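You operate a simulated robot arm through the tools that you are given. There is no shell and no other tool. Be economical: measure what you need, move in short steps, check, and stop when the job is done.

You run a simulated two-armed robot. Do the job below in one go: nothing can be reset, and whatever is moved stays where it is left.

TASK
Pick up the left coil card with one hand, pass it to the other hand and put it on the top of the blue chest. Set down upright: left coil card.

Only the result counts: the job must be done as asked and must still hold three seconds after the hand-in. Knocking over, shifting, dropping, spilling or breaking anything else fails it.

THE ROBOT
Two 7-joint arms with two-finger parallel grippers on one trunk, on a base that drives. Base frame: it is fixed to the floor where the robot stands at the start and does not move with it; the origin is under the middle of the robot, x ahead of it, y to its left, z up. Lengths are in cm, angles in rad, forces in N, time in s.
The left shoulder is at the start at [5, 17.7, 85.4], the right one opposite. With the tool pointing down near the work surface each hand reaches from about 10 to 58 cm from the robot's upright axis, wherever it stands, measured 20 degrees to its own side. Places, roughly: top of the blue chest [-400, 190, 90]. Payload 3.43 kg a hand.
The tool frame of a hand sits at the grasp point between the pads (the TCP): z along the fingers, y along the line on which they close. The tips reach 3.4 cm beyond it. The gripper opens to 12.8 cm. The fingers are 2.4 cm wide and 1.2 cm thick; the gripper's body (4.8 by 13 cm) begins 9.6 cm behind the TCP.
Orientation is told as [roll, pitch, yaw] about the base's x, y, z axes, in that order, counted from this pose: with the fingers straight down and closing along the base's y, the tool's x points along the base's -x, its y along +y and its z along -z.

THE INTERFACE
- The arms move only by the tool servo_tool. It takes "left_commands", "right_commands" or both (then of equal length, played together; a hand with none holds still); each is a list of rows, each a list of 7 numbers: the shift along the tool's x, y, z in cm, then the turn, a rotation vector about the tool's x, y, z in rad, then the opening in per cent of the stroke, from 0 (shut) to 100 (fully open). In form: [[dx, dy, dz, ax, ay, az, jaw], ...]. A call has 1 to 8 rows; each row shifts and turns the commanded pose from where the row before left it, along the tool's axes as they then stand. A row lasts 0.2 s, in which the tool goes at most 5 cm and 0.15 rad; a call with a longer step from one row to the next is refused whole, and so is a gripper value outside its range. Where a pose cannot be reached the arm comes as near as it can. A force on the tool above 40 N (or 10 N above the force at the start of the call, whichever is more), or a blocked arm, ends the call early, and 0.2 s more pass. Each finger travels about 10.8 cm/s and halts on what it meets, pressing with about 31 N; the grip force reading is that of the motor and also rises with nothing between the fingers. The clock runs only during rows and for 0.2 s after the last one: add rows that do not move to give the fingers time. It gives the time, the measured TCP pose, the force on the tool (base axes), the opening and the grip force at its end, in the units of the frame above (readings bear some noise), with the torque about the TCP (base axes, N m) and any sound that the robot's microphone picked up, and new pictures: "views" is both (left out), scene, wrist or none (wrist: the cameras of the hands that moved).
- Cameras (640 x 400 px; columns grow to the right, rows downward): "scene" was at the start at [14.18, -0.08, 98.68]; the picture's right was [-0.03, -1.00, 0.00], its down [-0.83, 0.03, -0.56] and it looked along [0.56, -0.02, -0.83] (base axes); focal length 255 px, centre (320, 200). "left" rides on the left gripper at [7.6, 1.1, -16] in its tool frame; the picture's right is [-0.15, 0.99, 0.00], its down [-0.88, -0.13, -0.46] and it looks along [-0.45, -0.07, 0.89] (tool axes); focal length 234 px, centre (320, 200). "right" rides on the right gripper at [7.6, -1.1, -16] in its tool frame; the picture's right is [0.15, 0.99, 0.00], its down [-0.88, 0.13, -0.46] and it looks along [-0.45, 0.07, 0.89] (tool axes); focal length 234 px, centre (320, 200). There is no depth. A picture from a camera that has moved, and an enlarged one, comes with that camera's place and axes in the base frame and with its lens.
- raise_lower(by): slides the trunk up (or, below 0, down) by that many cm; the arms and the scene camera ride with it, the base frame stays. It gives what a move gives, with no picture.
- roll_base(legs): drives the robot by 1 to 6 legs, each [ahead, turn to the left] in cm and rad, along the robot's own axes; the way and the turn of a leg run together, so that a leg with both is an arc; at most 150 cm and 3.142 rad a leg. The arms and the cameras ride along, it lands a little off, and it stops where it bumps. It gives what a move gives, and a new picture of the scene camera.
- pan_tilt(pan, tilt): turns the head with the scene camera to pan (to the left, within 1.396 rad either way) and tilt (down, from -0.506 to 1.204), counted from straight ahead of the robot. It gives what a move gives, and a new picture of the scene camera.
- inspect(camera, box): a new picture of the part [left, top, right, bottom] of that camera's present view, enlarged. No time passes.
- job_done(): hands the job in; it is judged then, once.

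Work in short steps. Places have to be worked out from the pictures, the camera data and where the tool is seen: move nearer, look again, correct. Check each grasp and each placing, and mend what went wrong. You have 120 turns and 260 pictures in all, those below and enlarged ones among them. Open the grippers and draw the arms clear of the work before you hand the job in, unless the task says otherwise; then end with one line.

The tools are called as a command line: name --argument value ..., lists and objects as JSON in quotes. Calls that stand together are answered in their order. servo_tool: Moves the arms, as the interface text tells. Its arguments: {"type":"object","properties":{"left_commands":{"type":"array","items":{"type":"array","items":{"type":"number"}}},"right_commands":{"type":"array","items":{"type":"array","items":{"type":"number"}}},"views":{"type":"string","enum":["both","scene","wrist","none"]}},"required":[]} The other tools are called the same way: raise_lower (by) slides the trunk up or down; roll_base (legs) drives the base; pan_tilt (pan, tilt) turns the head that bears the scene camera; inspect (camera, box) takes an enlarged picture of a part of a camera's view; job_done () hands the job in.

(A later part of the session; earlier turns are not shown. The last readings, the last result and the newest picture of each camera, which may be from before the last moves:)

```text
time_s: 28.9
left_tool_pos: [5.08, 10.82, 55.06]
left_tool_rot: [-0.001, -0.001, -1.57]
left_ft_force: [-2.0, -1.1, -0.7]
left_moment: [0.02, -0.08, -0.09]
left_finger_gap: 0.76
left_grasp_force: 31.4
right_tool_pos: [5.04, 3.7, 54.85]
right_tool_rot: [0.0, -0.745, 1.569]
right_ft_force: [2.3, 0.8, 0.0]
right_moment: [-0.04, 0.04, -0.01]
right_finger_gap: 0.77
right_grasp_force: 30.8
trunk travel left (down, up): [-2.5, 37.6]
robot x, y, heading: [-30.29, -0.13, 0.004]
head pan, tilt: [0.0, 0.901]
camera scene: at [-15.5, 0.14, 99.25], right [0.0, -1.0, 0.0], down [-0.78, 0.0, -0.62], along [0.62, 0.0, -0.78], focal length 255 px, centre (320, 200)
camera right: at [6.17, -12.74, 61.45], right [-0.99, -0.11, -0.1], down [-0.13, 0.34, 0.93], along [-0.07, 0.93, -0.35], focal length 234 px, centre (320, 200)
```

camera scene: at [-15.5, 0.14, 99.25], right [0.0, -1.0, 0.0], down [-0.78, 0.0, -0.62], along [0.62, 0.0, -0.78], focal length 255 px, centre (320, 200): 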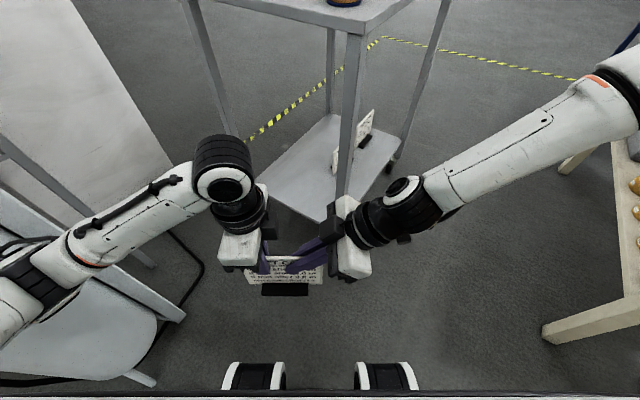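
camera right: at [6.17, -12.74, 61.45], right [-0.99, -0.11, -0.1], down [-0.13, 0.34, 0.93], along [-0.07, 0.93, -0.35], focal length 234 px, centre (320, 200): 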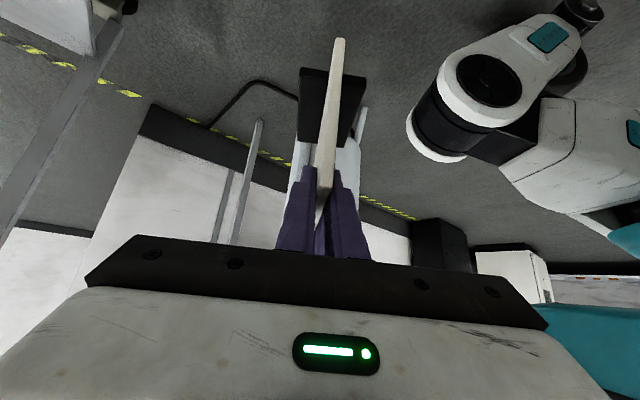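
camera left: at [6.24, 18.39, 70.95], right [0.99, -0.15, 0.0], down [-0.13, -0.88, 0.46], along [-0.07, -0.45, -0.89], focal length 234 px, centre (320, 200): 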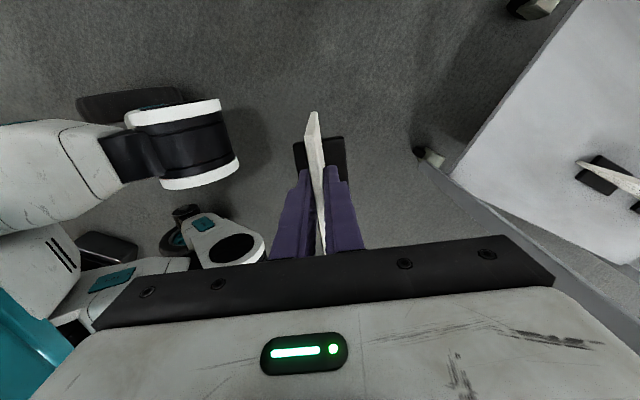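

Both hands hold it. I open the left gripper and lift the left hand straight up, clear.

servo_tool --left_commands '[[0, 0, 0, 0, 0, 0, 50], [0, 0, 0, 0, 0, 0, 50], [0, 0, 0, 0, 0, 0, 50], [0, 0, -3, 0, 0, 0, 50], [0, 0, -4, 0, 0, 0, 50], [0, 0, -4, 0, 0, 0, 50]]'

```text
time_s: 30.3
left_tool_pos: [5.1, 11.18, 66.33]
left_tool_rot: [-0.002, 0.0, -1.572]
left_ft_force: [-0.2, 0.3, -0.9]
left_moment: [0.01, 0.03, 0.01]
left_finger_gap: 6.41
left_grasp_force: 0.0
right_tool_pos: [5.11, 3.64, 54.8]
right_tool_rot: [0.001, -0.746, 1.568]
right_ft_force: [0.2, 0.3, -0.1]
right_moment: [-0.09, 0.0, 0.0]
right_finger_gap: 0.75
right_grasp_force: 30.8
trunk travel left (down, up): [-2.5, 37.6]
robot x, y, heading: [-29.81, -0.15, 0.001]
head pan, tilt: [0.0, 0.901]
camera scene: at [-15.5, 0.14, 99.25], right [0.0, -1.0, 0.0], down [-0.78, 0.0, -0.62], along [0.62, 0.0, -0.78], focal length 255 px, centre (320, 200)
camera left: at [6.21, 18.59, 82.22], right [0.99, -0.15, 0.0], down [-0.13, -0.88, 0.46], along [-0.07, -0.45, -0.89], focal length 234 px, centre (320, 200)
```

scene: 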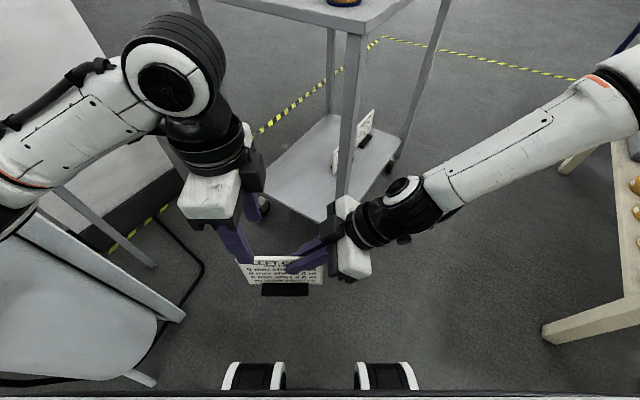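
left: 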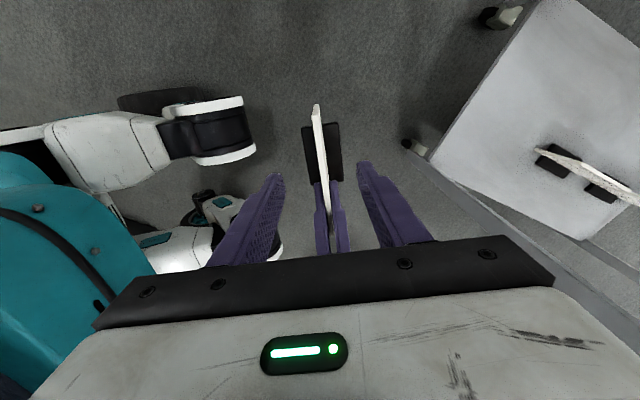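

Handover done; the right hand holds the card alone. I look left and right to plan the drive.

pan_tilt --pan 1.3 --tilt 0.25

pan_tilt --pan 0.7 --tilt 0.5

```text
time_s: 31.7
left_tool_pos: [5.1, 11.05, 66.34]
left_tool_rot: [0.0, 0.0, -1.569]
left_ft_force: [0.2, 0.5, -0.1]
left_moment: [0.01, -0.04, 0.01]
left_finger_gap: 6.39
left_grasp_force: 0.0
right_tool_pos: [5.11, 3.72, 54.71]
right_tool_rot: [0.0, -0.746, 1.571]
right_ft_force: [0.2, 0.7, -0.4]
right_moment: [-0.08, -0.01, 0.01]
right_finger_gap: 0.77
right_grasp_force: 31.1
trunk travel left (down, up): [-2.5, 37.6]
robot x, y, heading: [-30.22, 0.11, -0.002]
head pan, tilt: [1.3, 0.25]
camera scene: at [-20.55, 9.14, 104.95], right [0.96, -0.27, 0.0], down [-0.07, -0.24, -0.97], along [0.26, 0.93, -0.25], focal length 255 px, centre (320, 200)
```

scene: 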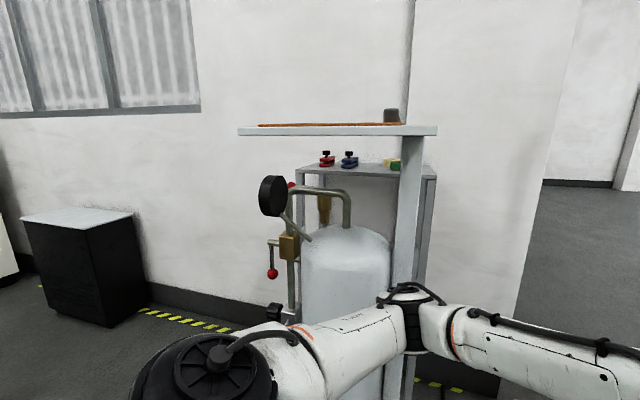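

```text
time_s: 32.7
left_tool_pos: [5.17, 11.01, 66.35]
left_tool_rot: [0.002, 0.0, -1.571]
left_ft_force: [-0.3, 0.4, 0.5]
left_moment: [0.01, -0.01, -0.02]
left_finger_gap: 6.39
left_grasp_force: 0.1
right_tool_pos: [5.19, 3.76, 54.75]
right_tool_rot: [0.0, -0.746, 1.57]
right_ft_force: [-0.2, 0.3, 0.1]
right_moment: [-0.06, 0.0, -0.01]
right_finger_gap: 0.77
right_grasp_force: 31.0
trunk travel left (down, up): [-2.5, 37.6]
robot x, y, heading: [-30.06, -0.14, -0.0]
head pan, tilt: [0.7, 0.499]
camera scene: at [-16.1, 6.01, 102.64], right [0.64, -0.76, 0.0], down [-0.37, -0.31, -0.88], along [0.67, 0.57, -0.48], focal length 255 px, centre (320, 200)
```

scene: 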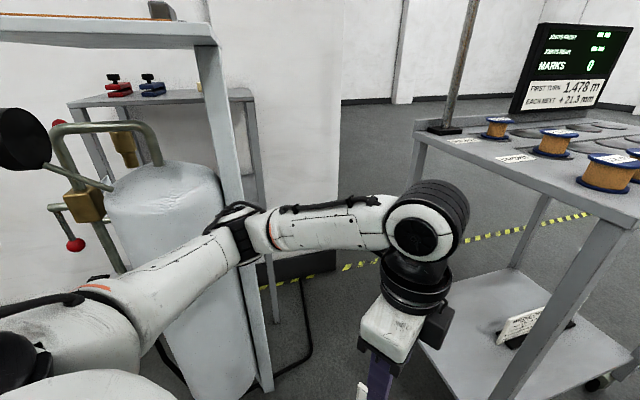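

The shelf and tank stand ≥48 cm from my axis and the bench ≥75 cm, so an in-place turn is possible. I turn left by 0.9 and look.

roll_base --legs '[[0, 0.9]]'

pan_tilt --pan 1.3 --tilt 0.4

```text
time_s: 35.4
left_tool_pos: [-15.76, 34.01, 66.16]
left_tool_rot: [0.001, 0.0, -0.702]
left_ft_force: [-1.1, -0.7, 0.2]
left_moment: [0.0, 0.01, 0.01]
left_finger_gap: 6.42
left_grasp_force: 0.0
right_tool_pos: [-10.2, 29.26, 54.7]
right_tool_rot: [0.0, -0.746, 2.435]
right_ft_force: [0.2, -0.6, -0.9]
right_moment: [-0.05, -0.05, -0.03]
right_finger_gap: 0.76
right_grasp_force: 30.6
trunk travel left (down, up): [-2.5, 37.6]
robot x, y, heading: [-30.34, -0.21, 0.873]
head pan, tilt: [0.7, 0.499]
camera scene: at [-25.49, 14.58, 102.64], right [1.0, 0.0, 0.0], down [0.0, -0.48, -0.88], along [0.0, 0.88, -0.48], focal length 255 px, centre (320, 200)
```

scene: 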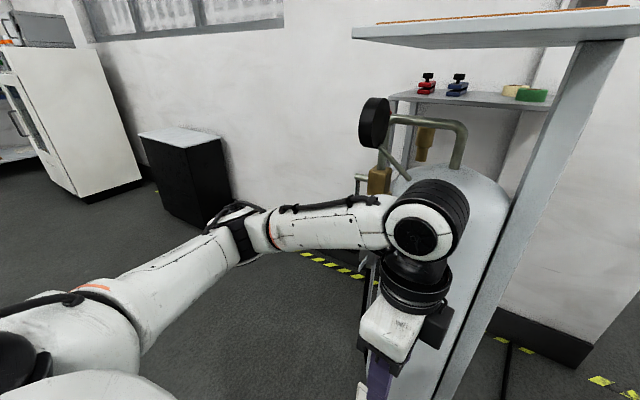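

```text
time_s: 36.4
left_tool_pos: [-15.79, 34.06, 66.25]
left_tool_rot: [-0.001, 0.001, -0.703]
left_ft_force: [0.1, -0.4, 0.4]
left_moment: [0.02, -0.01, -0.01]
left_finger_gap: 6.39
left_grasp_force: 0.1
right_tool_pos: [-10.17, 29.31, 54.87]
right_tool_rot: [-0.001, -0.746, 2.436]
right_ft_force: [-0.7, 1.2, 0.2]
right_moment: [-0.03, -0.03, 0.0]
right_finger_gap: 0.79
right_grasp_force: 30.5
trunk travel left (down, up): [-2.5, 37.6]
robot x, y, heading: [-30.09, -0.09, 0.864]
head pan, tilt: [1.3, 0.4]
camera scene: at [-30.72, 13.15, 103.55], right [0.83, 0.56, 0.0], down [0.22, -0.32, -0.92], along [-0.52, 0.76, -0.39], focal length 255 px, centre (320, 200)
```

scene: 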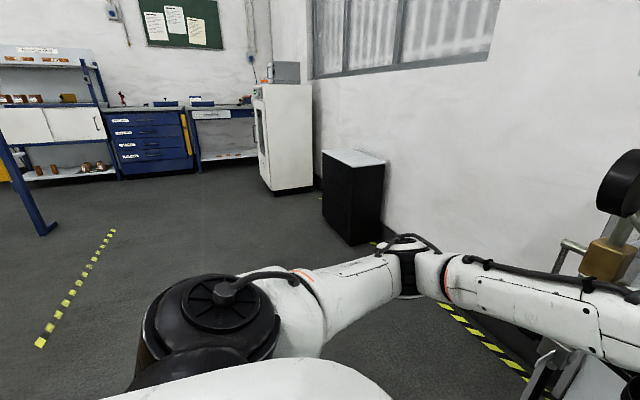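

The blue chest of drawers is visible at the far end with open floor to it. I keep turning left to face it.

roll_base --legs '[[0, 0.9], [0, 0.88]]'

pan_tilt --pan 0 --tilt 0.35

```text
time_s: 41.4
left_tool_pos: [-66.47, 6.31, 66.36]
left_tool_rot: [-0.002, 0.0, 1.092]
left_ft_force: [0.0, 0.0, -0.4]
left_moment: [-0.01, -0.01, 0.06]
left_finger_gap: 6.42
left_grasp_force: 0.0
right_tool_pos: [-63.14, 12.96, 54.76]
right_tool_rot: [0.001, -0.745, -2.051]
right_ft_force: [-0.2, 0.5, -0.6]
right_moment: [0.03, -0.01, -0.02]
right_finger_gap: 0.79
right_grasp_force: 31.0
trunk travel left (down, up): [-2.5, 37.6]
robot x, y, heading: [-30.21, 0.29, 2.665]
head pan, tilt: [1.3, 0.4]
camera scene: at [-42.59, -3.42, 103.55], right [-0.73, 0.68, 0.0], down [0.27, 0.28, -0.92], along [-0.63, -0.67, -0.39], focal length 255 px, centre (320, 200)
```

scene: 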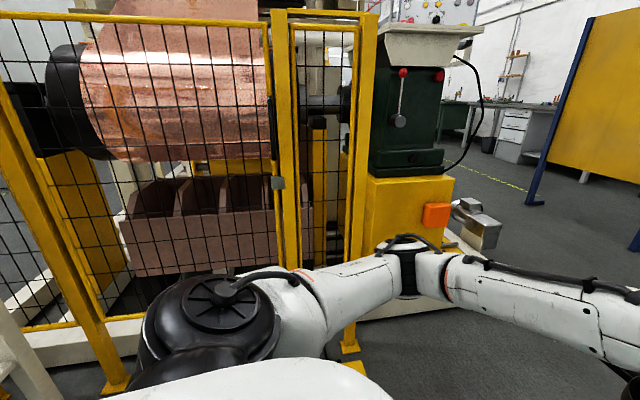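

```text
time_s: 42.9
left_tool_pos: [-66.51, 6.4, 66.34]
left_tool_rot: [0.001, 0.001, 1.091]
left_ft_force: [-0.8, 0.2, 0.0]
left_moment: [-0.01, 0.0, -0.02]
left_finger_gap: 6.41
left_grasp_force: 0.0
right_tool_pos: [-63.22, 12.9, 54.71]
right_tool_rot: [-0.001, -0.745, -2.048]
right_ft_force: [0.8, 0.3, 0.1]
right_moment: [0.07, -0.02, 0.02]
right_finger_gap: 0.77
right_grasp_force: 30.5
trunk travel left (down, up): [-2.5, 37.6]
robot x, y, heading: [-30.15, -0.41, 2.662]
head pan, tilt: [0.0, 0.351]
camera scene: at [-44.55, 7.65, 104.01], right [0.46, 0.89, 0.0], down [0.31, -0.16, -0.94], along [-0.83, 0.43, -0.34], focal length 255 px, centre (320, 200)
```

scene: 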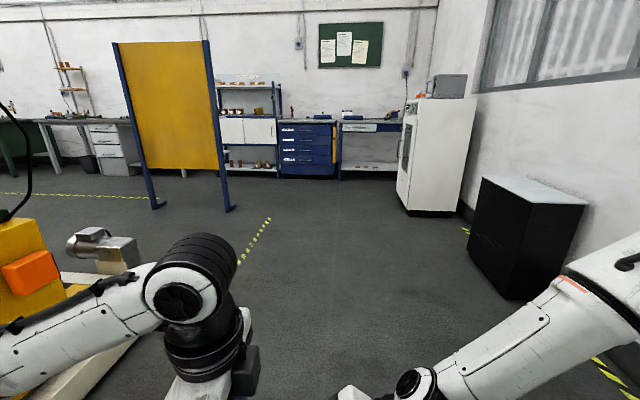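

The chest lies straight ahead with a clear lane between the yellow screen and the black box. I look at the chest top and drive 200 cm towards a point in front of it.

inspect --camera "scene" --box '[210, 70, 420, 190]'

roll_base --legs '[[0, -0.1], [150, 0], [50, 0]]'

```text
3.05 times, centred on (315, 130) of scene
camera zoom: at [-44.55, 7.65, 104.01], right [0.46, 0.89, 0.0], down [0.31, -0.16, -0.94], along [-0.83, 0.43, -0.34], focal length 778 px, centre (335, 413)
```

zoom: 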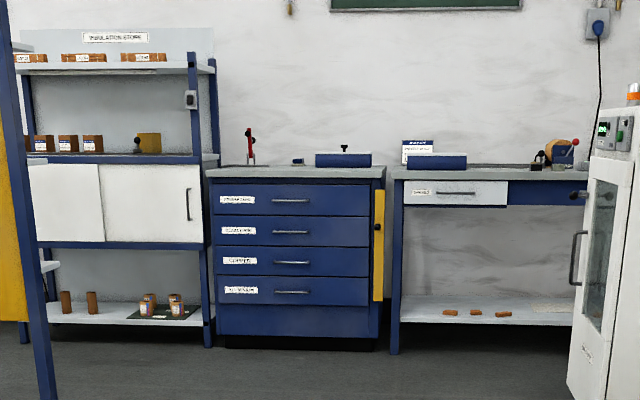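

```text
time_s: 53.3
left_tool_pos: [-231.92, 118.21, 66.31]
left_tool_rot: [0.001, -0.001, 1.0]
left_ft_force: [-0.5, 0.0, -0.5]
left_moment: [0.01, -0.01, 0.02]
left_finger_gap: 6.39
left_grasp_force: 0.0
right_tool_pos: [-228.02, 124.46, 54.81]
right_tool_rot: [-0.002, -0.745, -2.146]
right_ft_force: [0.2, -0.4, -0.1]
right_moment: [0.08, -0.02, -0.02]
right_finger_gap: 0.81
right_grasp_force: 30.9
trunk travel left (down, up): [-2.5, 37.6]
robot x, y, heading: [-196.22, 108.59, 2.569]
head pan, tilt: [0.0, 0.351]
camera scene: at [-209.99, 117.39, 104.01], right [0.54, 0.84, 0.0], down [0.29, -0.19, -0.94], along [-0.79, 0.51, -0.34], focal length 255 px, centre (320, 200)
```

scene: 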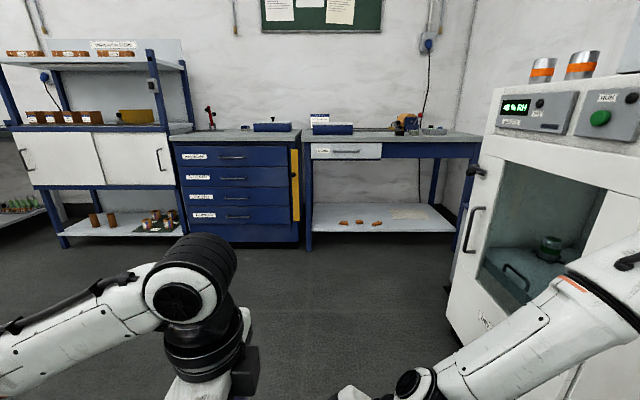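

Chest front spans roughly y 126–205 at x ≈ -372, with a red tool and blue box standing to the back on its top. I drive to about [-300, 168] and turn to face it square.

roll_base --legs '[[0, 0.053], [118, 0], [0, 0.52]]'

pan_tilt --pan 0 --tilt 0.5

```text
time_s: 61.2
left_tool_pos: [-335.7, 156.72, 66.41]
left_tool_rot: [0.001, 0.0, 1.569]
left_ft_force: [-1.0, 0.3, 0.0]
left_moment: [0.02, -0.04, -0.03]
left_finger_gap: 6.41
left_grasp_force: 0.0
right_tool_pos: [-335.72, 164.12, 54.78]
right_tool_rot: [0.002, -0.745, -1.573]
right_ft_force: [-0.5, 0.0, 0.6]
right_moment: [0.05, -0.04, 0.01]
right_finger_gap: 0.76
right_grasp_force: 30.5
trunk travel left (down, up): [-2.5, 37.6]
robot x, y, heading: [-300.58, 167.41, 3.141]
head pan, tilt: [0.0, 0.351]
camera scene: at [-316.71, 167.87, 104.01], right [0.0, 1.0, 0.0], down [0.34, 0.0, -0.94], along [-0.94, 0.0, -0.34], focal length 255 px, centre (320, 200)
```

scene: 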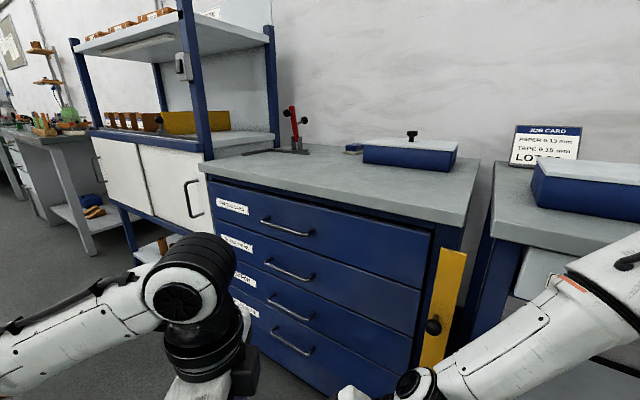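

```text
time_s: 62.0
left_tool_pos: [-335.79, 156.82, 66.27]
left_tool_rot: [0.001, -0.001, 1.57]
left_ft_force: [0.6, -0.3, -0.3]
left_moment: [0.0, -0.03, 0.03]
left_finger_gap: 6.4
left_grasp_force: 0.2
right_tool_pos: [-335.85, 164.02, 54.81]
right_tool_rot: [0.001, -0.745, -1.576]
right_ft_force: [-1.0, 0.4, 0.3]
right_moment: [0.09, 0.0, -0.04]
right_finger_gap: 0.77
right_grasp_force: 30.6
trunk travel left (down, up): [-2.5, 37.6]
robot x, y, heading: [-300.56, 167.51, 3.141]
head pan, tilt: [0.0, 0.499]
camera scene: at [-316.5, 167.87, 102.64], right [0.0, 1.0, 0.0], down [0.48, 0.0, -0.88], along [-0.88, 0.0, -0.48], focal length 255 px, centre (320, 200)
```

scene: 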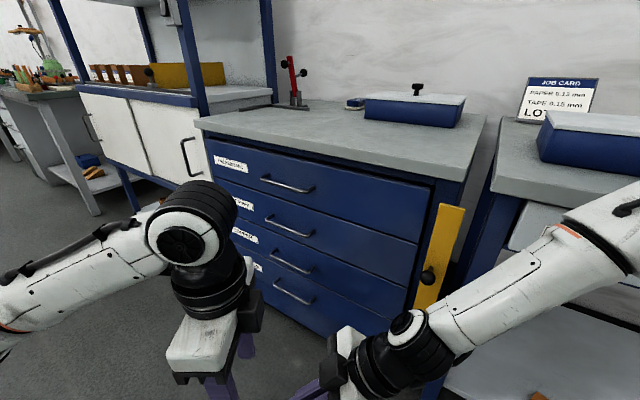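

The chest stands skewed: its front faces about -0.71 rad and I stand roughly 48 cm to the right of its middle. I back off 30 cm, shift sideways along its front, and turn to face it squarely.

roll_base --legs '[[-30, 0], [0, 0.86], [66, 0], [0, -0.8], [0, -0.77]]'

```text
time_s: 73.8
left_tool_pos: [-348.45, 131.4, 66.21]
left_tool_rot: [0.0, 0.0, 0.832]
left_ft_force: [0.9, -0.1, 0.2]
left_moment: [0.0, 0.01, -0.03]
left_finger_gap: 6.41
left_grasp_force: 0.1
right_tool_pos: [-343.62, 136.87, 54.73]
right_tool_rot: [0.002, -0.745, -2.309]
right_ft_force: [0.3, 0.8, -0.7]
right_moment: [0.06, -0.03, 0.0]
right_finger_gap: 0.77
right_grasp_force: 30.7
trunk travel left (down, up): [-2.5, 37.6]
robot x, y, heading: [-314.83, 115.69, 2.406]
head pan, tilt: [0.0, 0.499]
camera scene: at [-326.72, 126.92, 102.64], right [0.67, 0.74, 0.0], down [0.35, -0.32, -0.88], along [-0.65, 0.59, -0.48], focal length 255 px, centre (320, 200)
```

scene: 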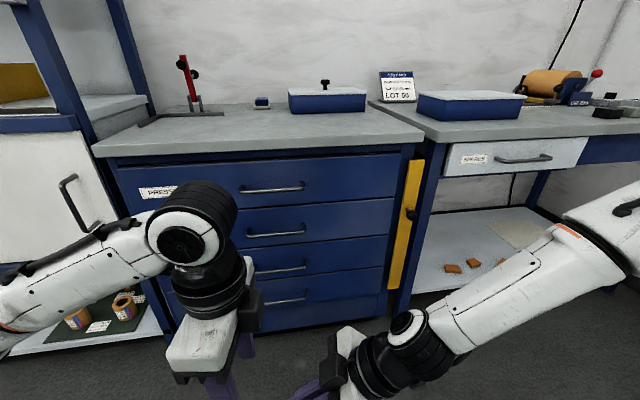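

Nearly square now (chest front still 0.2 rad to my left, about 62 cm from my axis). First I draw the left hand up, away left and back, then raise the trunk.

servo_tool --left_commands '[[0, 0, -3, 0, 0, 0, 50], [4, 0, 0, 0, 0, 0, 50], [4, -2, 0, 0, 0, 0, 50], [3, -4, 0, 0, 0, 0, 50], [3, -4, 0, 0, 0, 0, 50], [0, -4, 0, 0, 0, 0, 50]]' --views "none"

raise_lower --by 37

roll_base --legs '[[0, 0.2]]'

```text
time_s: 75.2
left_tool_pos: [-350.75, 114.65, 71.14]
left_tool_rot: [-0.002, 0.001, 0.835]
left_ft_force: [0.2, 1.1, 0.1]
left_moment: [-0.05, 0.0, -0.01]
left_finger_gap: 6.41
left_grasp_force: 0.0
left hand out of reach, approached as far as the arm can: row 5, 6
right_tool_pos: [-343.48, 136.96, 54.76]
right_tool_rot: [0.0, -0.745, -2.308]
right_ft_force: [0.5, -0.7, 0.1]
right_moment: [0.04, -0.05, -0.01]
right_finger_gap: 0.78
right_grasp_force: 31.1
trunk travel left (down, up): [-2.5, 37.6]
robot x, y, heading: [-314.88, 116.2, 2.406]
head pan, tilt: [0.0, 0.499]
```

```text
time_s: 78.8
left_tool_pos: [-350.77, 114.52, 108.06]
left_tool_rot: [-0.001, -0.001, 0.834]
left_ft_force: [-0.2, -0.4, -0.2]
left_moment: [0.03, 0.03, -0.02]
left_finger_gap: 6.41
left_grasp_force: 0.2
right_tool_pos: [-343.41, 136.85, 91.67]
right_tool_rot: [0.003, -0.743, -2.308]
right_ft_force: [0.6, -0.4, -1.8]
right_moment: [0.04, -0.05, 0.0]
right_finger_gap: 0.75
right_grasp_force: 30.9
trunk travel left (down, up): [-39.5, 0.6]
robot x, y, heading: [-314.46, 115.68, 2.407]
head pan, tilt: [0.0, 0.499]
```

```text
time_s: 79.9
left_tool_pos: [-349.87, 107.29, 108.09]
left_tool_rot: [-0.003, 0.0, 1.035]
left_ft_force: [0.0, 0.2, -0.5]
left_moment: [0.02, -0.01, -0.02]
left_finger_gap: 6.37
left_grasp_force: 0.0
right_tool_pos: [-347.11, 130.73, 91.82]
right_tool_rot: [-0.001, -0.743, -2.109]
right_ft_force: [0.5, -0.4, -0.7]
right_moment: [0.1, -0.01, 0.04]
right_finger_gap: 0.79
right_grasp_force: 31.0
trunk travel left (down, up): [-39.5, 0.6]
robot x, y, heading: [-314.71, 116.03, 2.602]
head pan, tilt: [0.0, 0.499]
camera scene: at [-328.65, 124.28, 139.64], right [0.51, 0.86, 0.0], down [0.41, -0.24, -0.88], along [-0.75, 0.45, -0.48], focal length 255 px, centre (320, 200)
```

scene: 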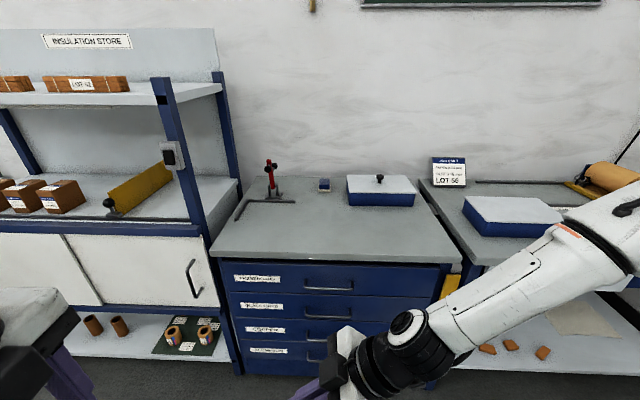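

Now square to the chest: top ≈ z 88, front edge ≈ 75 cm ahead, objects stand ≥ 20 cm behind the edge. I raise the card 12 cm and test how far forward the right arm extends.

servo_tool --right_commands '[[-2.7, 0, -2.94, 0, 0, 0, 0], [-2.7, 0, -2.94, 0, 0, 0, 0], [-2.7, 0, -2.94, 0, 0, 0, 0], [0, -3, 0, 0, 0, 0, 0], [0, -3, 0, 0, 0, 0, 0]]'

```text
time_s: 81.1
left_tool_pos: [-349.82, 107.38, 108.11]
left_tool_rot: [-0.002, 0.0, 1.038]
left_ft_force: [0.1, 0.6, 0.2]
left_moment: [-0.04, -0.03, 0.0]
left_finger_gap: 6.39
left_grasp_force: 0.0
right_tool_pos: [-352.3, 133.96, 103.6]
right_tool_rot: [0.003, -0.743, -2.111]
right_ft_force: [0.5, -0.2, -1.5]
right_moment: [0.05, -0.01, -0.01]
right_finger_gap: 0.79
right_grasp_force: 31.3
trunk travel left (down, up): [-39.5, 0.6]
robot x, y, heading: [-314.6, 115.95, 2.612]
head pan, tilt: [0.0, 0.499]
camera scene: at [-328.66, 124.33, 139.64], right [0.51, 0.86, 0.0], down [0.41, -0.24, -0.88], along [-0.75, 0.45, -0.48], focal length 255 px, centre (320, 200)
camera right: at [-344.88, 148.53, 110.25], right [0.91, -0.41, -0.1], down [-0.06, -0.36, 0.93], along [-0.42, -0.84, -0.35], focal length 234 px, centre (320, 200)
```

scene: 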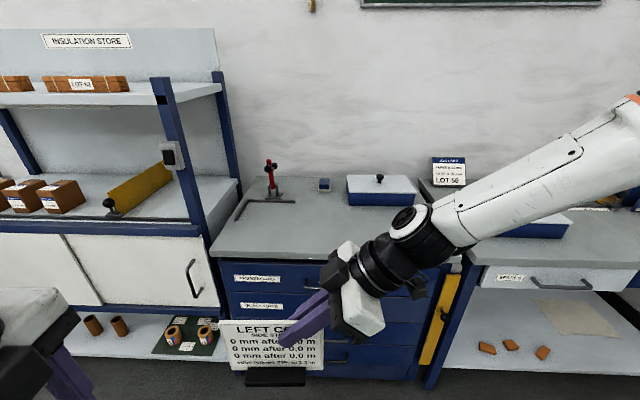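
right: 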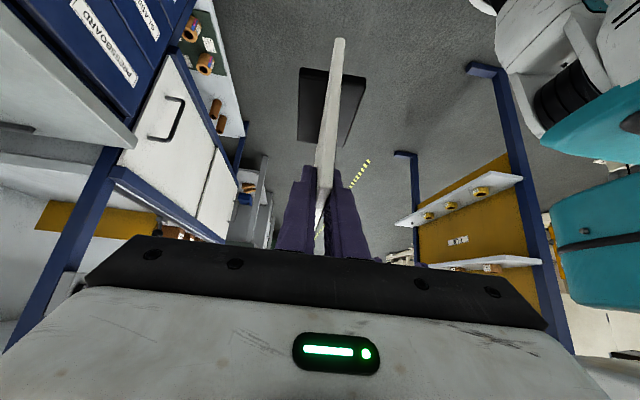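

The arm extends well. I move 5 cm further forward and 7 cm up for safe clearance over the edge.

servo_tool --right_commands '[[-2.4, 0, -2.57, 0, 0, 0, 0], [-2.4, 0, -2.57, 0, 0, 0, 0], [0, -2.5, 0, 0, 0, 0, 0], [0, -2.5, 0, 0, 0, 0, 0]]' --views "scene"

pan_tilt --pan 0 --tilt 0.85

```text
time_s: 82.1
left_tool_pos: [-349.83, 107.5, 108.09]
left_tool_rot: [-0.001, 0.0, 1.033]
left_ft_force: [-0.5, 0.5, -0.6]
left_moment: [0.0, -0.01, 0.02]
left_finger_gap: 6.38
left_grasp_force: 0.0
right_tool_pos: [-356.72, 136.32, 110.66]
right_tool_rot: [0.003, -0.744, -2.111]
right_ft_force: [0.1, -0.2, -2.2]
right_moment: [0.1, -0.07, -0.01]
right_finger_gap: 0.77
right_grasp_force: 30.6
trunk travel left (down, up): [-39.5, 0.6]
robot x, y, heading: [-314.72, 115.69, 2.613]
head pan, tilt: [0.0, 0.499]
camera scene: at [-328.68, 124.33, 139.63], right [0.51, 0.86, 0.0], down [0.41, -0.24, -0.88], along [-0.75, 0.45, -0.48], focal length 255 px, centre (320, 200)
```

scene: 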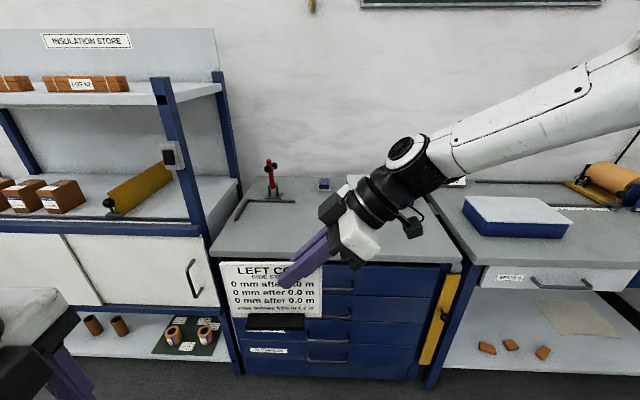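

```text
time_s: 82.9
left_tool_pos: [-349.87, 107.39, 108.06]
left_tool_rot: [0.0, -0.001, 1.035]
left_ft_force: [-0.8, 0.2, -0.3]
left_moment: [0.03, 0.04, 0.0]
left_finger_gap: 6.39
left_grasp_force: 0.0
right_tool_pos: [-356.68, 136.24, 110.74]
right_tool_rot: [0.003, -0.747, -2.107]
right_ft_force: [0.6, -0.1, -2.3]
right_moment: [0.06, -0.05, 0.03]
right_finger_gap: 0.76
right_grasp_force: 31.2
trunk travel left (down, up): [-39.5, 0.6]
robot x, y, heading: [-315.19, 115.93, 2.603]
head pan, tilt: [0.0, 0.85]
camera scene: at [-327.55, 123.68, 136.65], right [0.51, 0.86, 0.0], down [0.65, -0.38, -0.66], along [-0.57, 0.34, -0.75], focal length 255 px, centre (320, 200)
```

scene: 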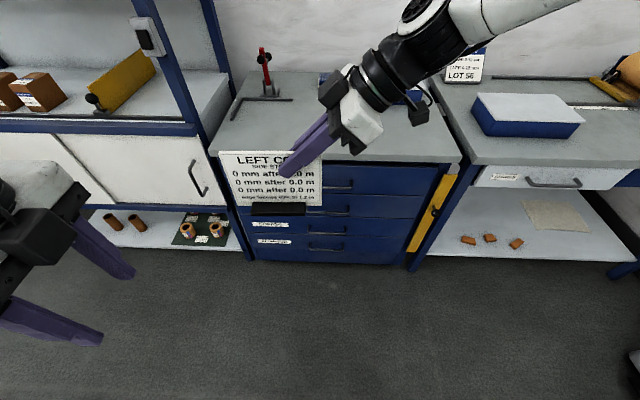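

"LEFT COIL" is confirmed. The front edge is about 75 cm ahead and the card 46.5 cm ahead, well above the top; I drive 37 cm in two legs.

roll_base --legs '[[20, -0.04], [17, 0]]'

inspect --camera "right" --box '[0, 0, 640, 400]'

inspect --camera "left" --box '[0, 0, 640, 400]'

```text
time_s: 85.6
left_tool_pos: [-381.41, 128.35, 108.12]
left_tool_rot: [-0.003, 0.0, 1.002]
left_ft_force: [-1.4, -0.3, 0.3]
left_moment: [0.01, -0.02, -0.02]
left_finger_gap: 6.42
left_grasp_force: 0.1
right_tool_pos: [-387.37, 157.38, 110.71]
right_tool_rot: [0.002, -0.746, -2.144]
right_ft_force: [-0.6, -0.5, -1.5]
right_moment: [0.07, -0.03, 0.01]
right_finger_gap: 0.79
right_grasp_force: 31.2
trunk travel left (down, up): [-39.5, 0.6]
robot x, y, heading: [-345.99, 135.69, 2.571]
head pan, tilt: [0.0, 0.85]
camera scene: at [-358.65, 143.81, 136.63], right [0.54, 0.84, 0.0], down [0.63, -0.41, -0.66], along [-0.56, 0.36, -0.75], focal length 255 px, centre (320, 200)
```

scene: 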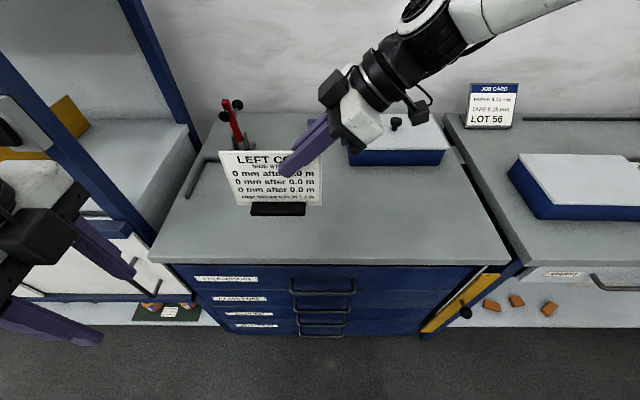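

```text
1.00 times, centred on (320, 200) of right (not enlarged: the box is as wide or as high as the picture)
camera zoom: at [-379.52, 171.75, 117.33], right [0.89, -0.44, -0.1], down [-0.07, -0.35, 0.93], along [-0.45, -0.82, -0.35], focal length 234 px, centre (320, 200)
```

zoom: 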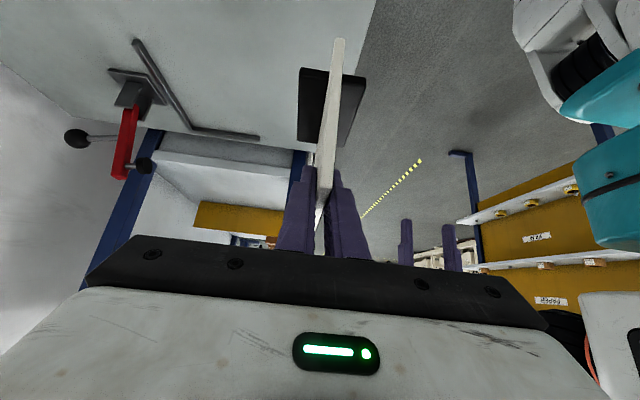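

```text
1.00 times, centred on (320, 200) of left (not enlarged: the box is as wide or as high as the picture)
camera zoom: at [-386.52, 122.5, 123.97], right [-0.75, 0.66, 0.0], down [0.58, 0.67, 0.46], along [0.3, 0.34, -0.89], focal length 234 px, centre (320, 200)
```

zoom: 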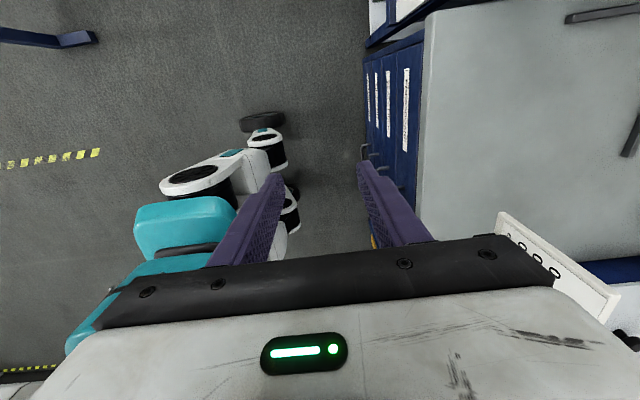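

The card hangs over the top, about 6 cm behind the front edge, clear of the red stand and blue box. I move 4 cm deeper.

roll_base --legs '[[4, 0]]'

```text
time_s: 86.5
left_tool_pos: [-384.74, 130.53, 108.03]
left_tool_rot: [-0.003, 0.0, 1.002]
left_ft_force: [-0.7, -0.3, -0.2]
left_moment: [-0.04, -0.03, -0.03]
left_finger_gap: 6.41
left_grasp_force: 0.1
right_tool_pos: [-390.79, 159.58, 110.68]
right_tool_rot: [0.004, -0.746, -2.144]
right_ft_force: [-0.2, 0.6, -1.5]
right_moment: [0.04, -0.03, 0.04]
right_finger_gap: 0.78
right_grasp_force: 31.1
trunk travel left (down, up): [-39.5, 0.6]
robot x, y, heading: [-349.46, 137.7, 2.569]
head pan, tilt: [0.0, 0.85]
camera scene: at [-362.05, 146.0, 136.62], right [0.54, 0.84, 0.0], down [0.63, -0.41, -0.66], along [-0.55, 0.36, -0.75], focal length 255 px, centre (320, 200)
```

scene: 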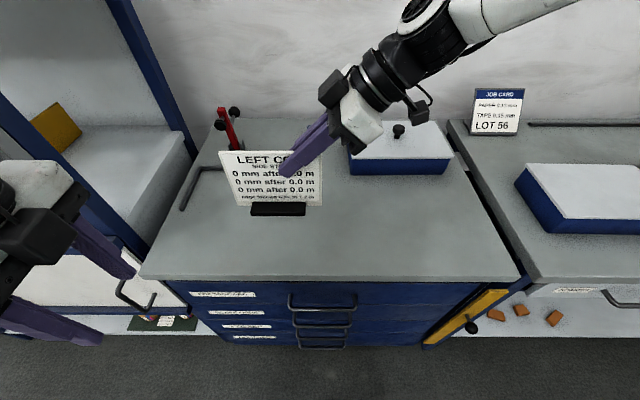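

Lowering the card 6 cm straight down, then checking clearance.

servo_tool --right_commands '[[1.36, 0, 1.47, 0, 0, 0, 0], [1.36, 0, 1.47, 0, 0, 0, 0], [1.36, 0, 1.47, 0, 0, 0, 0]]'

inspect --camera "left" --box '[420, 160, 640, 300]'

```text
time_s: 87.3
left_tool_pos: [-384.72, 130.48, 108.05]
left_tool_rot: [-0.001, -0.001, 1.001]
left_ft_force: [0.5, -0.6, 0.7]
left_moment: [-0.03, 0.0, -0.01]
left_finger_gap: 6.41
left_grasp_force: 0.0
right_tool_pos: [-390.48, 159.68, 104.57]
right_tool_rot: [0.0, -0.745, -2.143]
right_ft_force: [-0.4, 0.4, -1.7]
right_moment: [0.08, -0.03, -0.02]
right_finger_gap: 0.77
right_grasp_force: 31.1
trunk travel left (down, up): [-39.5, 0.6]
robot x, y, heading: [-349.26, 137.73, 2.565]
head pan, tilt: [0.0, 0.85]
camera scene: at [-361.96, 145.96, 136.64], right [0.54, 0.84, 0.0], down [0.63, -0.41, -0.66], along [-0.56, 0.36, -0.75], focal length 255 px, centre (320, 200)
camera right: at [-382.69, 174.0, 111.29], right [0.89, -0.44, -0.1], down [-0.07, -0.36, 0.93], along [-0.45, -0.82, -0.35], focal length 234 px, centre (320, 200)
```

scene: 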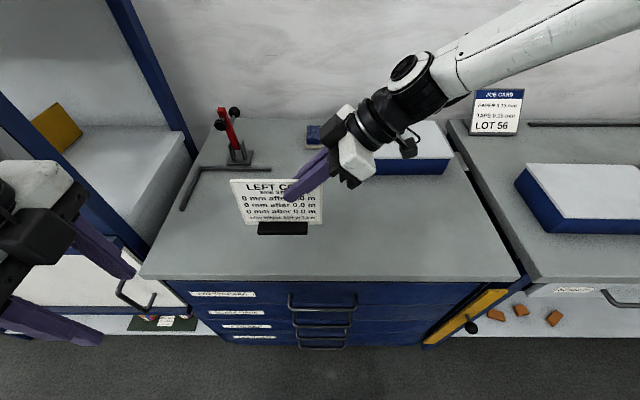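
right: 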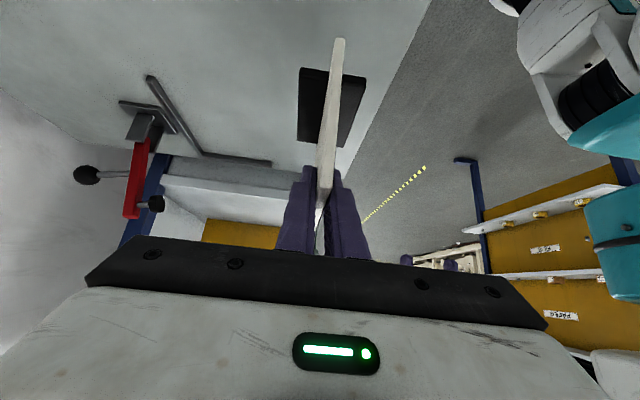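

```text
2.86 times, centred on (530, 230) of left
camera zoom: at [-389.84, 124.66, 123.98], right [-0.75, 0.66, 0.0], down [0.58, 0.67, 0.46], along [0.3, 0.34, -0.89], focal length 669 px, centre (-280, 114)
```

zoom: 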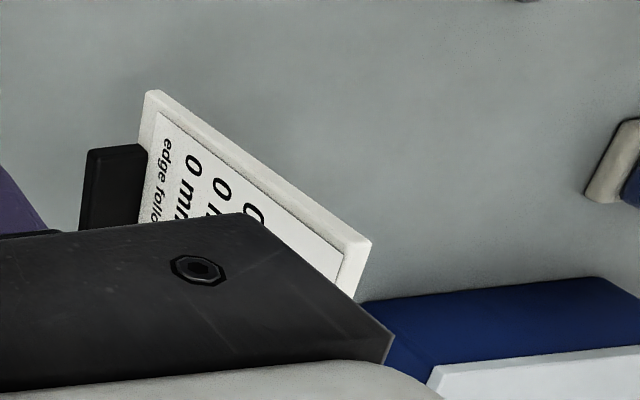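

Still a gap of several cm. I lower another 4 cm slowly.

servo_tool --right_commands '[[0.68, 0, 0.735, 0, 0, 0, 0], [0.68, 0, 0.735, 0, 0, 0, 0], [0.68, 0, 0.735, 0, 0, 0, 0], [0.68, 0, 0.735, 0, 0, 0, 0]]'

inspect --camera "scene" --box '[200, 150, 360, 260]'

```text
time_s: 88.3
left_tool_pos: [-384.73, 130.4, 107.99]
left_tool_rot: [-0.002, 0.001, 1.001]
left_ft_force: [0.2, -0.4, 0.0]
left_moment: [-0.01, -0.01, -0.01]
left_finger_gap: 6.4
left_grasp_force: 0.0
right_tool_pos: [-390.72, 159.63, 100.5]
right_tool_rot: [0.001, -0.744, -2.145]
right_ft_force: [-0.7, -0.1, -1.5]
right_moment: [0.04, 0.02, 0.01]
right_finger_gap: 0.76
right_grasp_force: 30.8
trunk travel left (down, up): [-39.5, 0.6]
robot x, y, heading: [-349.28, 137.71, 2.568]
head pan, tilt: [0.0, 0.85]
camera scene: at [-361.94, 145.94, 136.64], right [0.54, 0.84, 0.0], down [0.63, -0.41, -0.66], along [-0.56, 0.36, -0.75], focal length 255 px, centre (320, 200)
camera right: at [-382.77, 173.97, 107.25], right [0.89, -0.44, -0.1], down [-0.07, -0.36, 0.93], along [-0.45, -0.82, -0.35], focal length 234 px, centre (320, 200)
```

scene: 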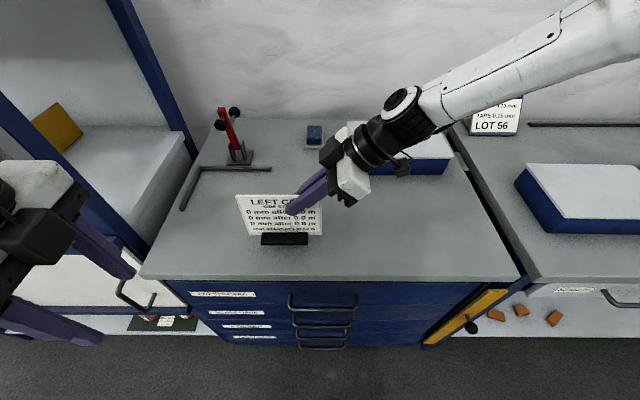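
right: 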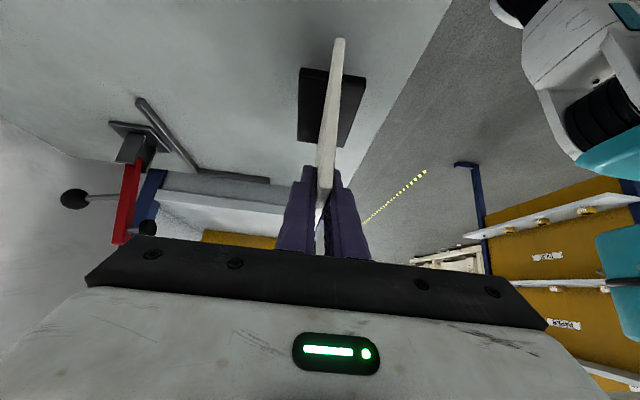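

```text
3.64 times, centred on (280, 205) of scene
camera zoom: at [-361.94, 145.94, 136.64], right [0.54, 0.84, 0.0], down [0.63, -0.41, -0.66], along [-0.56, 0.36, -0.75], focal length 929 px, centre (466, 182)
```

zoom: 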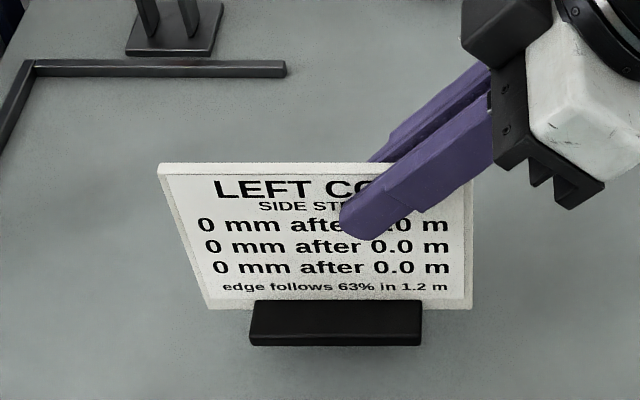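

No contact yet (force unchanged, no contact shadow). I go on down in half-centimetre steps.

servo_tool --right_commands '[[0.34, 0, 0.37, 0, 0, 0, 0], [0.34, 0, 0.37, 0, 0, 0, 0], [0.34, 0, 0.37, 0, 0, 0, 0], [0.34, 0, 0.37, 0, 0, 0, 0]]' --views "none"

inspect --camera "scene" --box '[200, 160, 360, 270]'

```text
time_s: 89.3
left_tool_pos: [-384.76, 130.45, 108.06]
left_tool_rot: [-0.002, 0.0, 1.002]
left_ft_force: [1.3, 0.6, -0.1]
left_moment: [0.01, -0.01, 0.01]
left_finger_gap: 6.39
left_grasp_force: 0.0
right_tool_pos: [-390.7, 159.55, 98.64]
right_tool_rot: [0.0, -0.746, -2.144]
right_ft_force: [0.5, -0.2, -0.9]
right_moment: [0.08, -0.04, 0.02]
right_finger_gap: 0.78
right_grasp_force: 31.0
trunk travel left (down, up): [-39.5, 0.6]
robot x, y, heading: [-349.34, 137.94, 2.571]
head pan, tilt: [0.0, 0.85]
```

```text
3.64 times, centred on (280, 215) of scene
camera zoom: at [-361.94, 145.93, 136.64], right [0.54, 0.84, 0.0], down [0.63, -0.41, -0.66], along [-0.56, 0.36, -0.75], focal length 929 px, centre (466, 146)
```

zoom: 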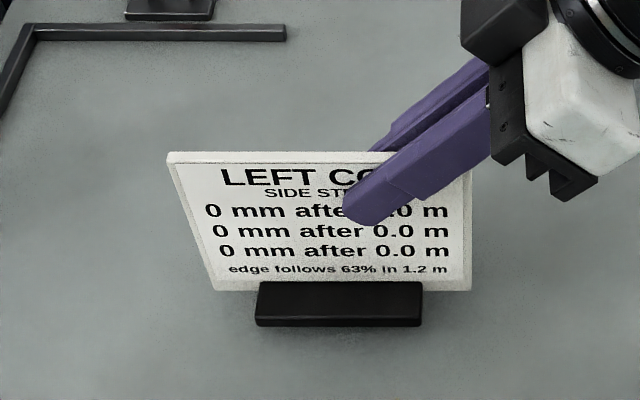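

Still free. Continuing down in small steps, watching the force.

servo_tool --right_commands '[[0.24, 0, 0.26, 0, 0, 0, 0], [0.24, 0, 0.26, 0, 0, 0, 0], [0.24, 0, 0.26, 0, 0, 0, 0]]' --views "none"

inspect --camera "left" --box '[400, 140, 640, 300]'

```text
time_s: 90.1
left_tool_pos: [-384.77, 130.38, 108.04]
left_tool_rot: [0.0, -0.001, 1.003]
left_ft_force: [0.3, 0.6, -0.1]
left_moment: [0.04, 0.04, -0.02]
left_finger_gap: 6.39
left_grasp_force: 0.0
right_tool_pos: [-390.57, 159.68, 97.69]
right_tool_rot: [0.002, -0.746, -2.145]
right_ft_force: [0.0, -0.1, -1.8]
right_moment: [0.03, -0.01, -0.01]
right_finger_gap: 0.76
right_grasp_force: 30.5
trunk travel left (down, up): [-39.5, 0.6]
robot x, y, heading: [-349.34, 137.77, 2.57]
head pan, tilt: [0.0, 0.85]
```

```text
2.50 times, centred on (520, 220) of left
camera zoom: at [-389.83, 124.64, 123.98], right [-0.75, 0.66, 0.0], down [0.58, 0.67, 0.46], along [0.3, 0.34, -0.89], focal length 585 px, centre (-180, 150)
```

zoom: 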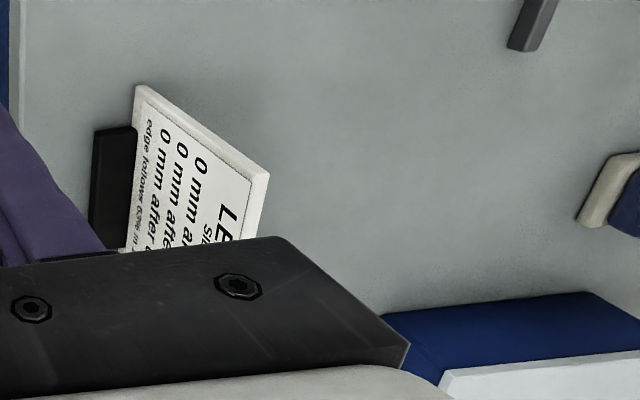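

No contact at 97.7; further down in quarter-centimetre rows.

servo_tool --right_commands '[[0.2, 0, 0.22, 0, 0, 0, 0], [0.2, 0, 0.22, 0, 0, 0, 0], [0.2, 0, 0.22, 0, 0, 0, 0]]' --views "none"

inspect --camera "scene" --box '[200, 160, 360, 270]'

```text
time_s: 90.9
left_tool_pos: [-384.67, 130.39, 108.25]
left_tool_rot: [-0.001, 0.001, 1.0]
left_ft_force: [-0.3, 0.3, -0.1]
left_moment: [-0.04, -0.02, 0.05]
left_finger_gap: 6.37
left_grasp_force: 0.1
right_tool_pos: [-390.59, 159.67, 97.23]
right_tool_rot: [-0.007, -0.747, -2.138]
right_ft_force: [4.4, 4.7, 25.2]
right_moment: [0.33, -0.75, 0.24]
right_finger_gap: 0.78
right_grasp_force: 30.6
trunk travel left (down, up): [-39.5, 0.6]
robot x, y, heading: [-349.42, 137.35, 2.568]
head pan, tilt: [0.0, 0.85]
```

```text
3.64 times, centred on (280, 215) of scene
camera zoom: at [-361.69, 145.9, 136.72], right [0.54, 0.84, 0.0], down [0.63, -0.41, -0.66], along [-0.56, 0.36, -0.75], focal length 929 px, centre (466, 146)
```

zoom: 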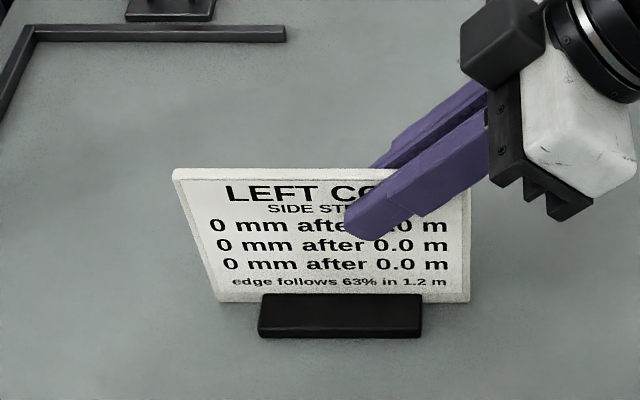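

Contact: 25 N upward at z ≈ 97.2. I ease back up 0.25 cm to unload.

servo_tool --right_commands '[[-0.17, 0, -0.18, 0, 0, 0, 0], [0, 0, 0, 0, 0, 0, 0]]' --views "none"

```text
time_s: 91.5
left_tool_pos: [-384.71, 130.38, 108.1]
left_tool_rot: [0.002, 0.0, 1.001]
left_ft_force: [-1.5, -0.1, 0.8]
left_moment: [0.01, -0.01, 0.0]
left_finger_gap: 6.37
left_grasp_force: 0.1
right_tool_pos: [-390.69, 159.61, 97.21]
right_tool_rot: [-0.003, -0.747, -2.141]
right_ft_force: [-0.4, 2.8, 17.5]
right_moment: [-0.81, 0.47, -0.06]
right_finger_gap: 0.77
right_grasp_force: 30.6
trunk travel left (down, up): [-39.5, 0.6]
robot x, y, heading: [-349.74, 137.88, 2.568]
head pan, tilt: [0.0, 0.85]
```

Still 17 N; a bit more unloading.

servo_tool --right_commands '[[-0.14, 0, -0.15, 0, 0, 0, 0], [0, 0, 0, 0, 0, 0, 0]]' --views "none"

```text
time_s: 92.1
left_tool_pos: [-384.74, 130.39, 108.07]
left_tool_rot: [0.0, 0.0, 1.002]
left_ft_force: [0.7, -0.2, 0.2]
left_moment: [-0.02, -0.03, -0.02]
left_finger_gap: 6.37
left_grasp_force: 0.0
right_tool_pos: [-390.53, 159.63, 97.2]
right_tool_rot: [0.002, -0.743, -2.144]
right_ft_force: [-3.0, 0.7, 8.1]
right_moment: [-0.55, 0.64, -0.26]
right_finger_gap: 0.77
right_grasp_force: 31.0
trunk travel left (down, up): [-39.5, 0.6]
robot x, y, heading: [-349.35, 137.38, 2.571]
head pan, tilt: [0.0, 0.85]
```

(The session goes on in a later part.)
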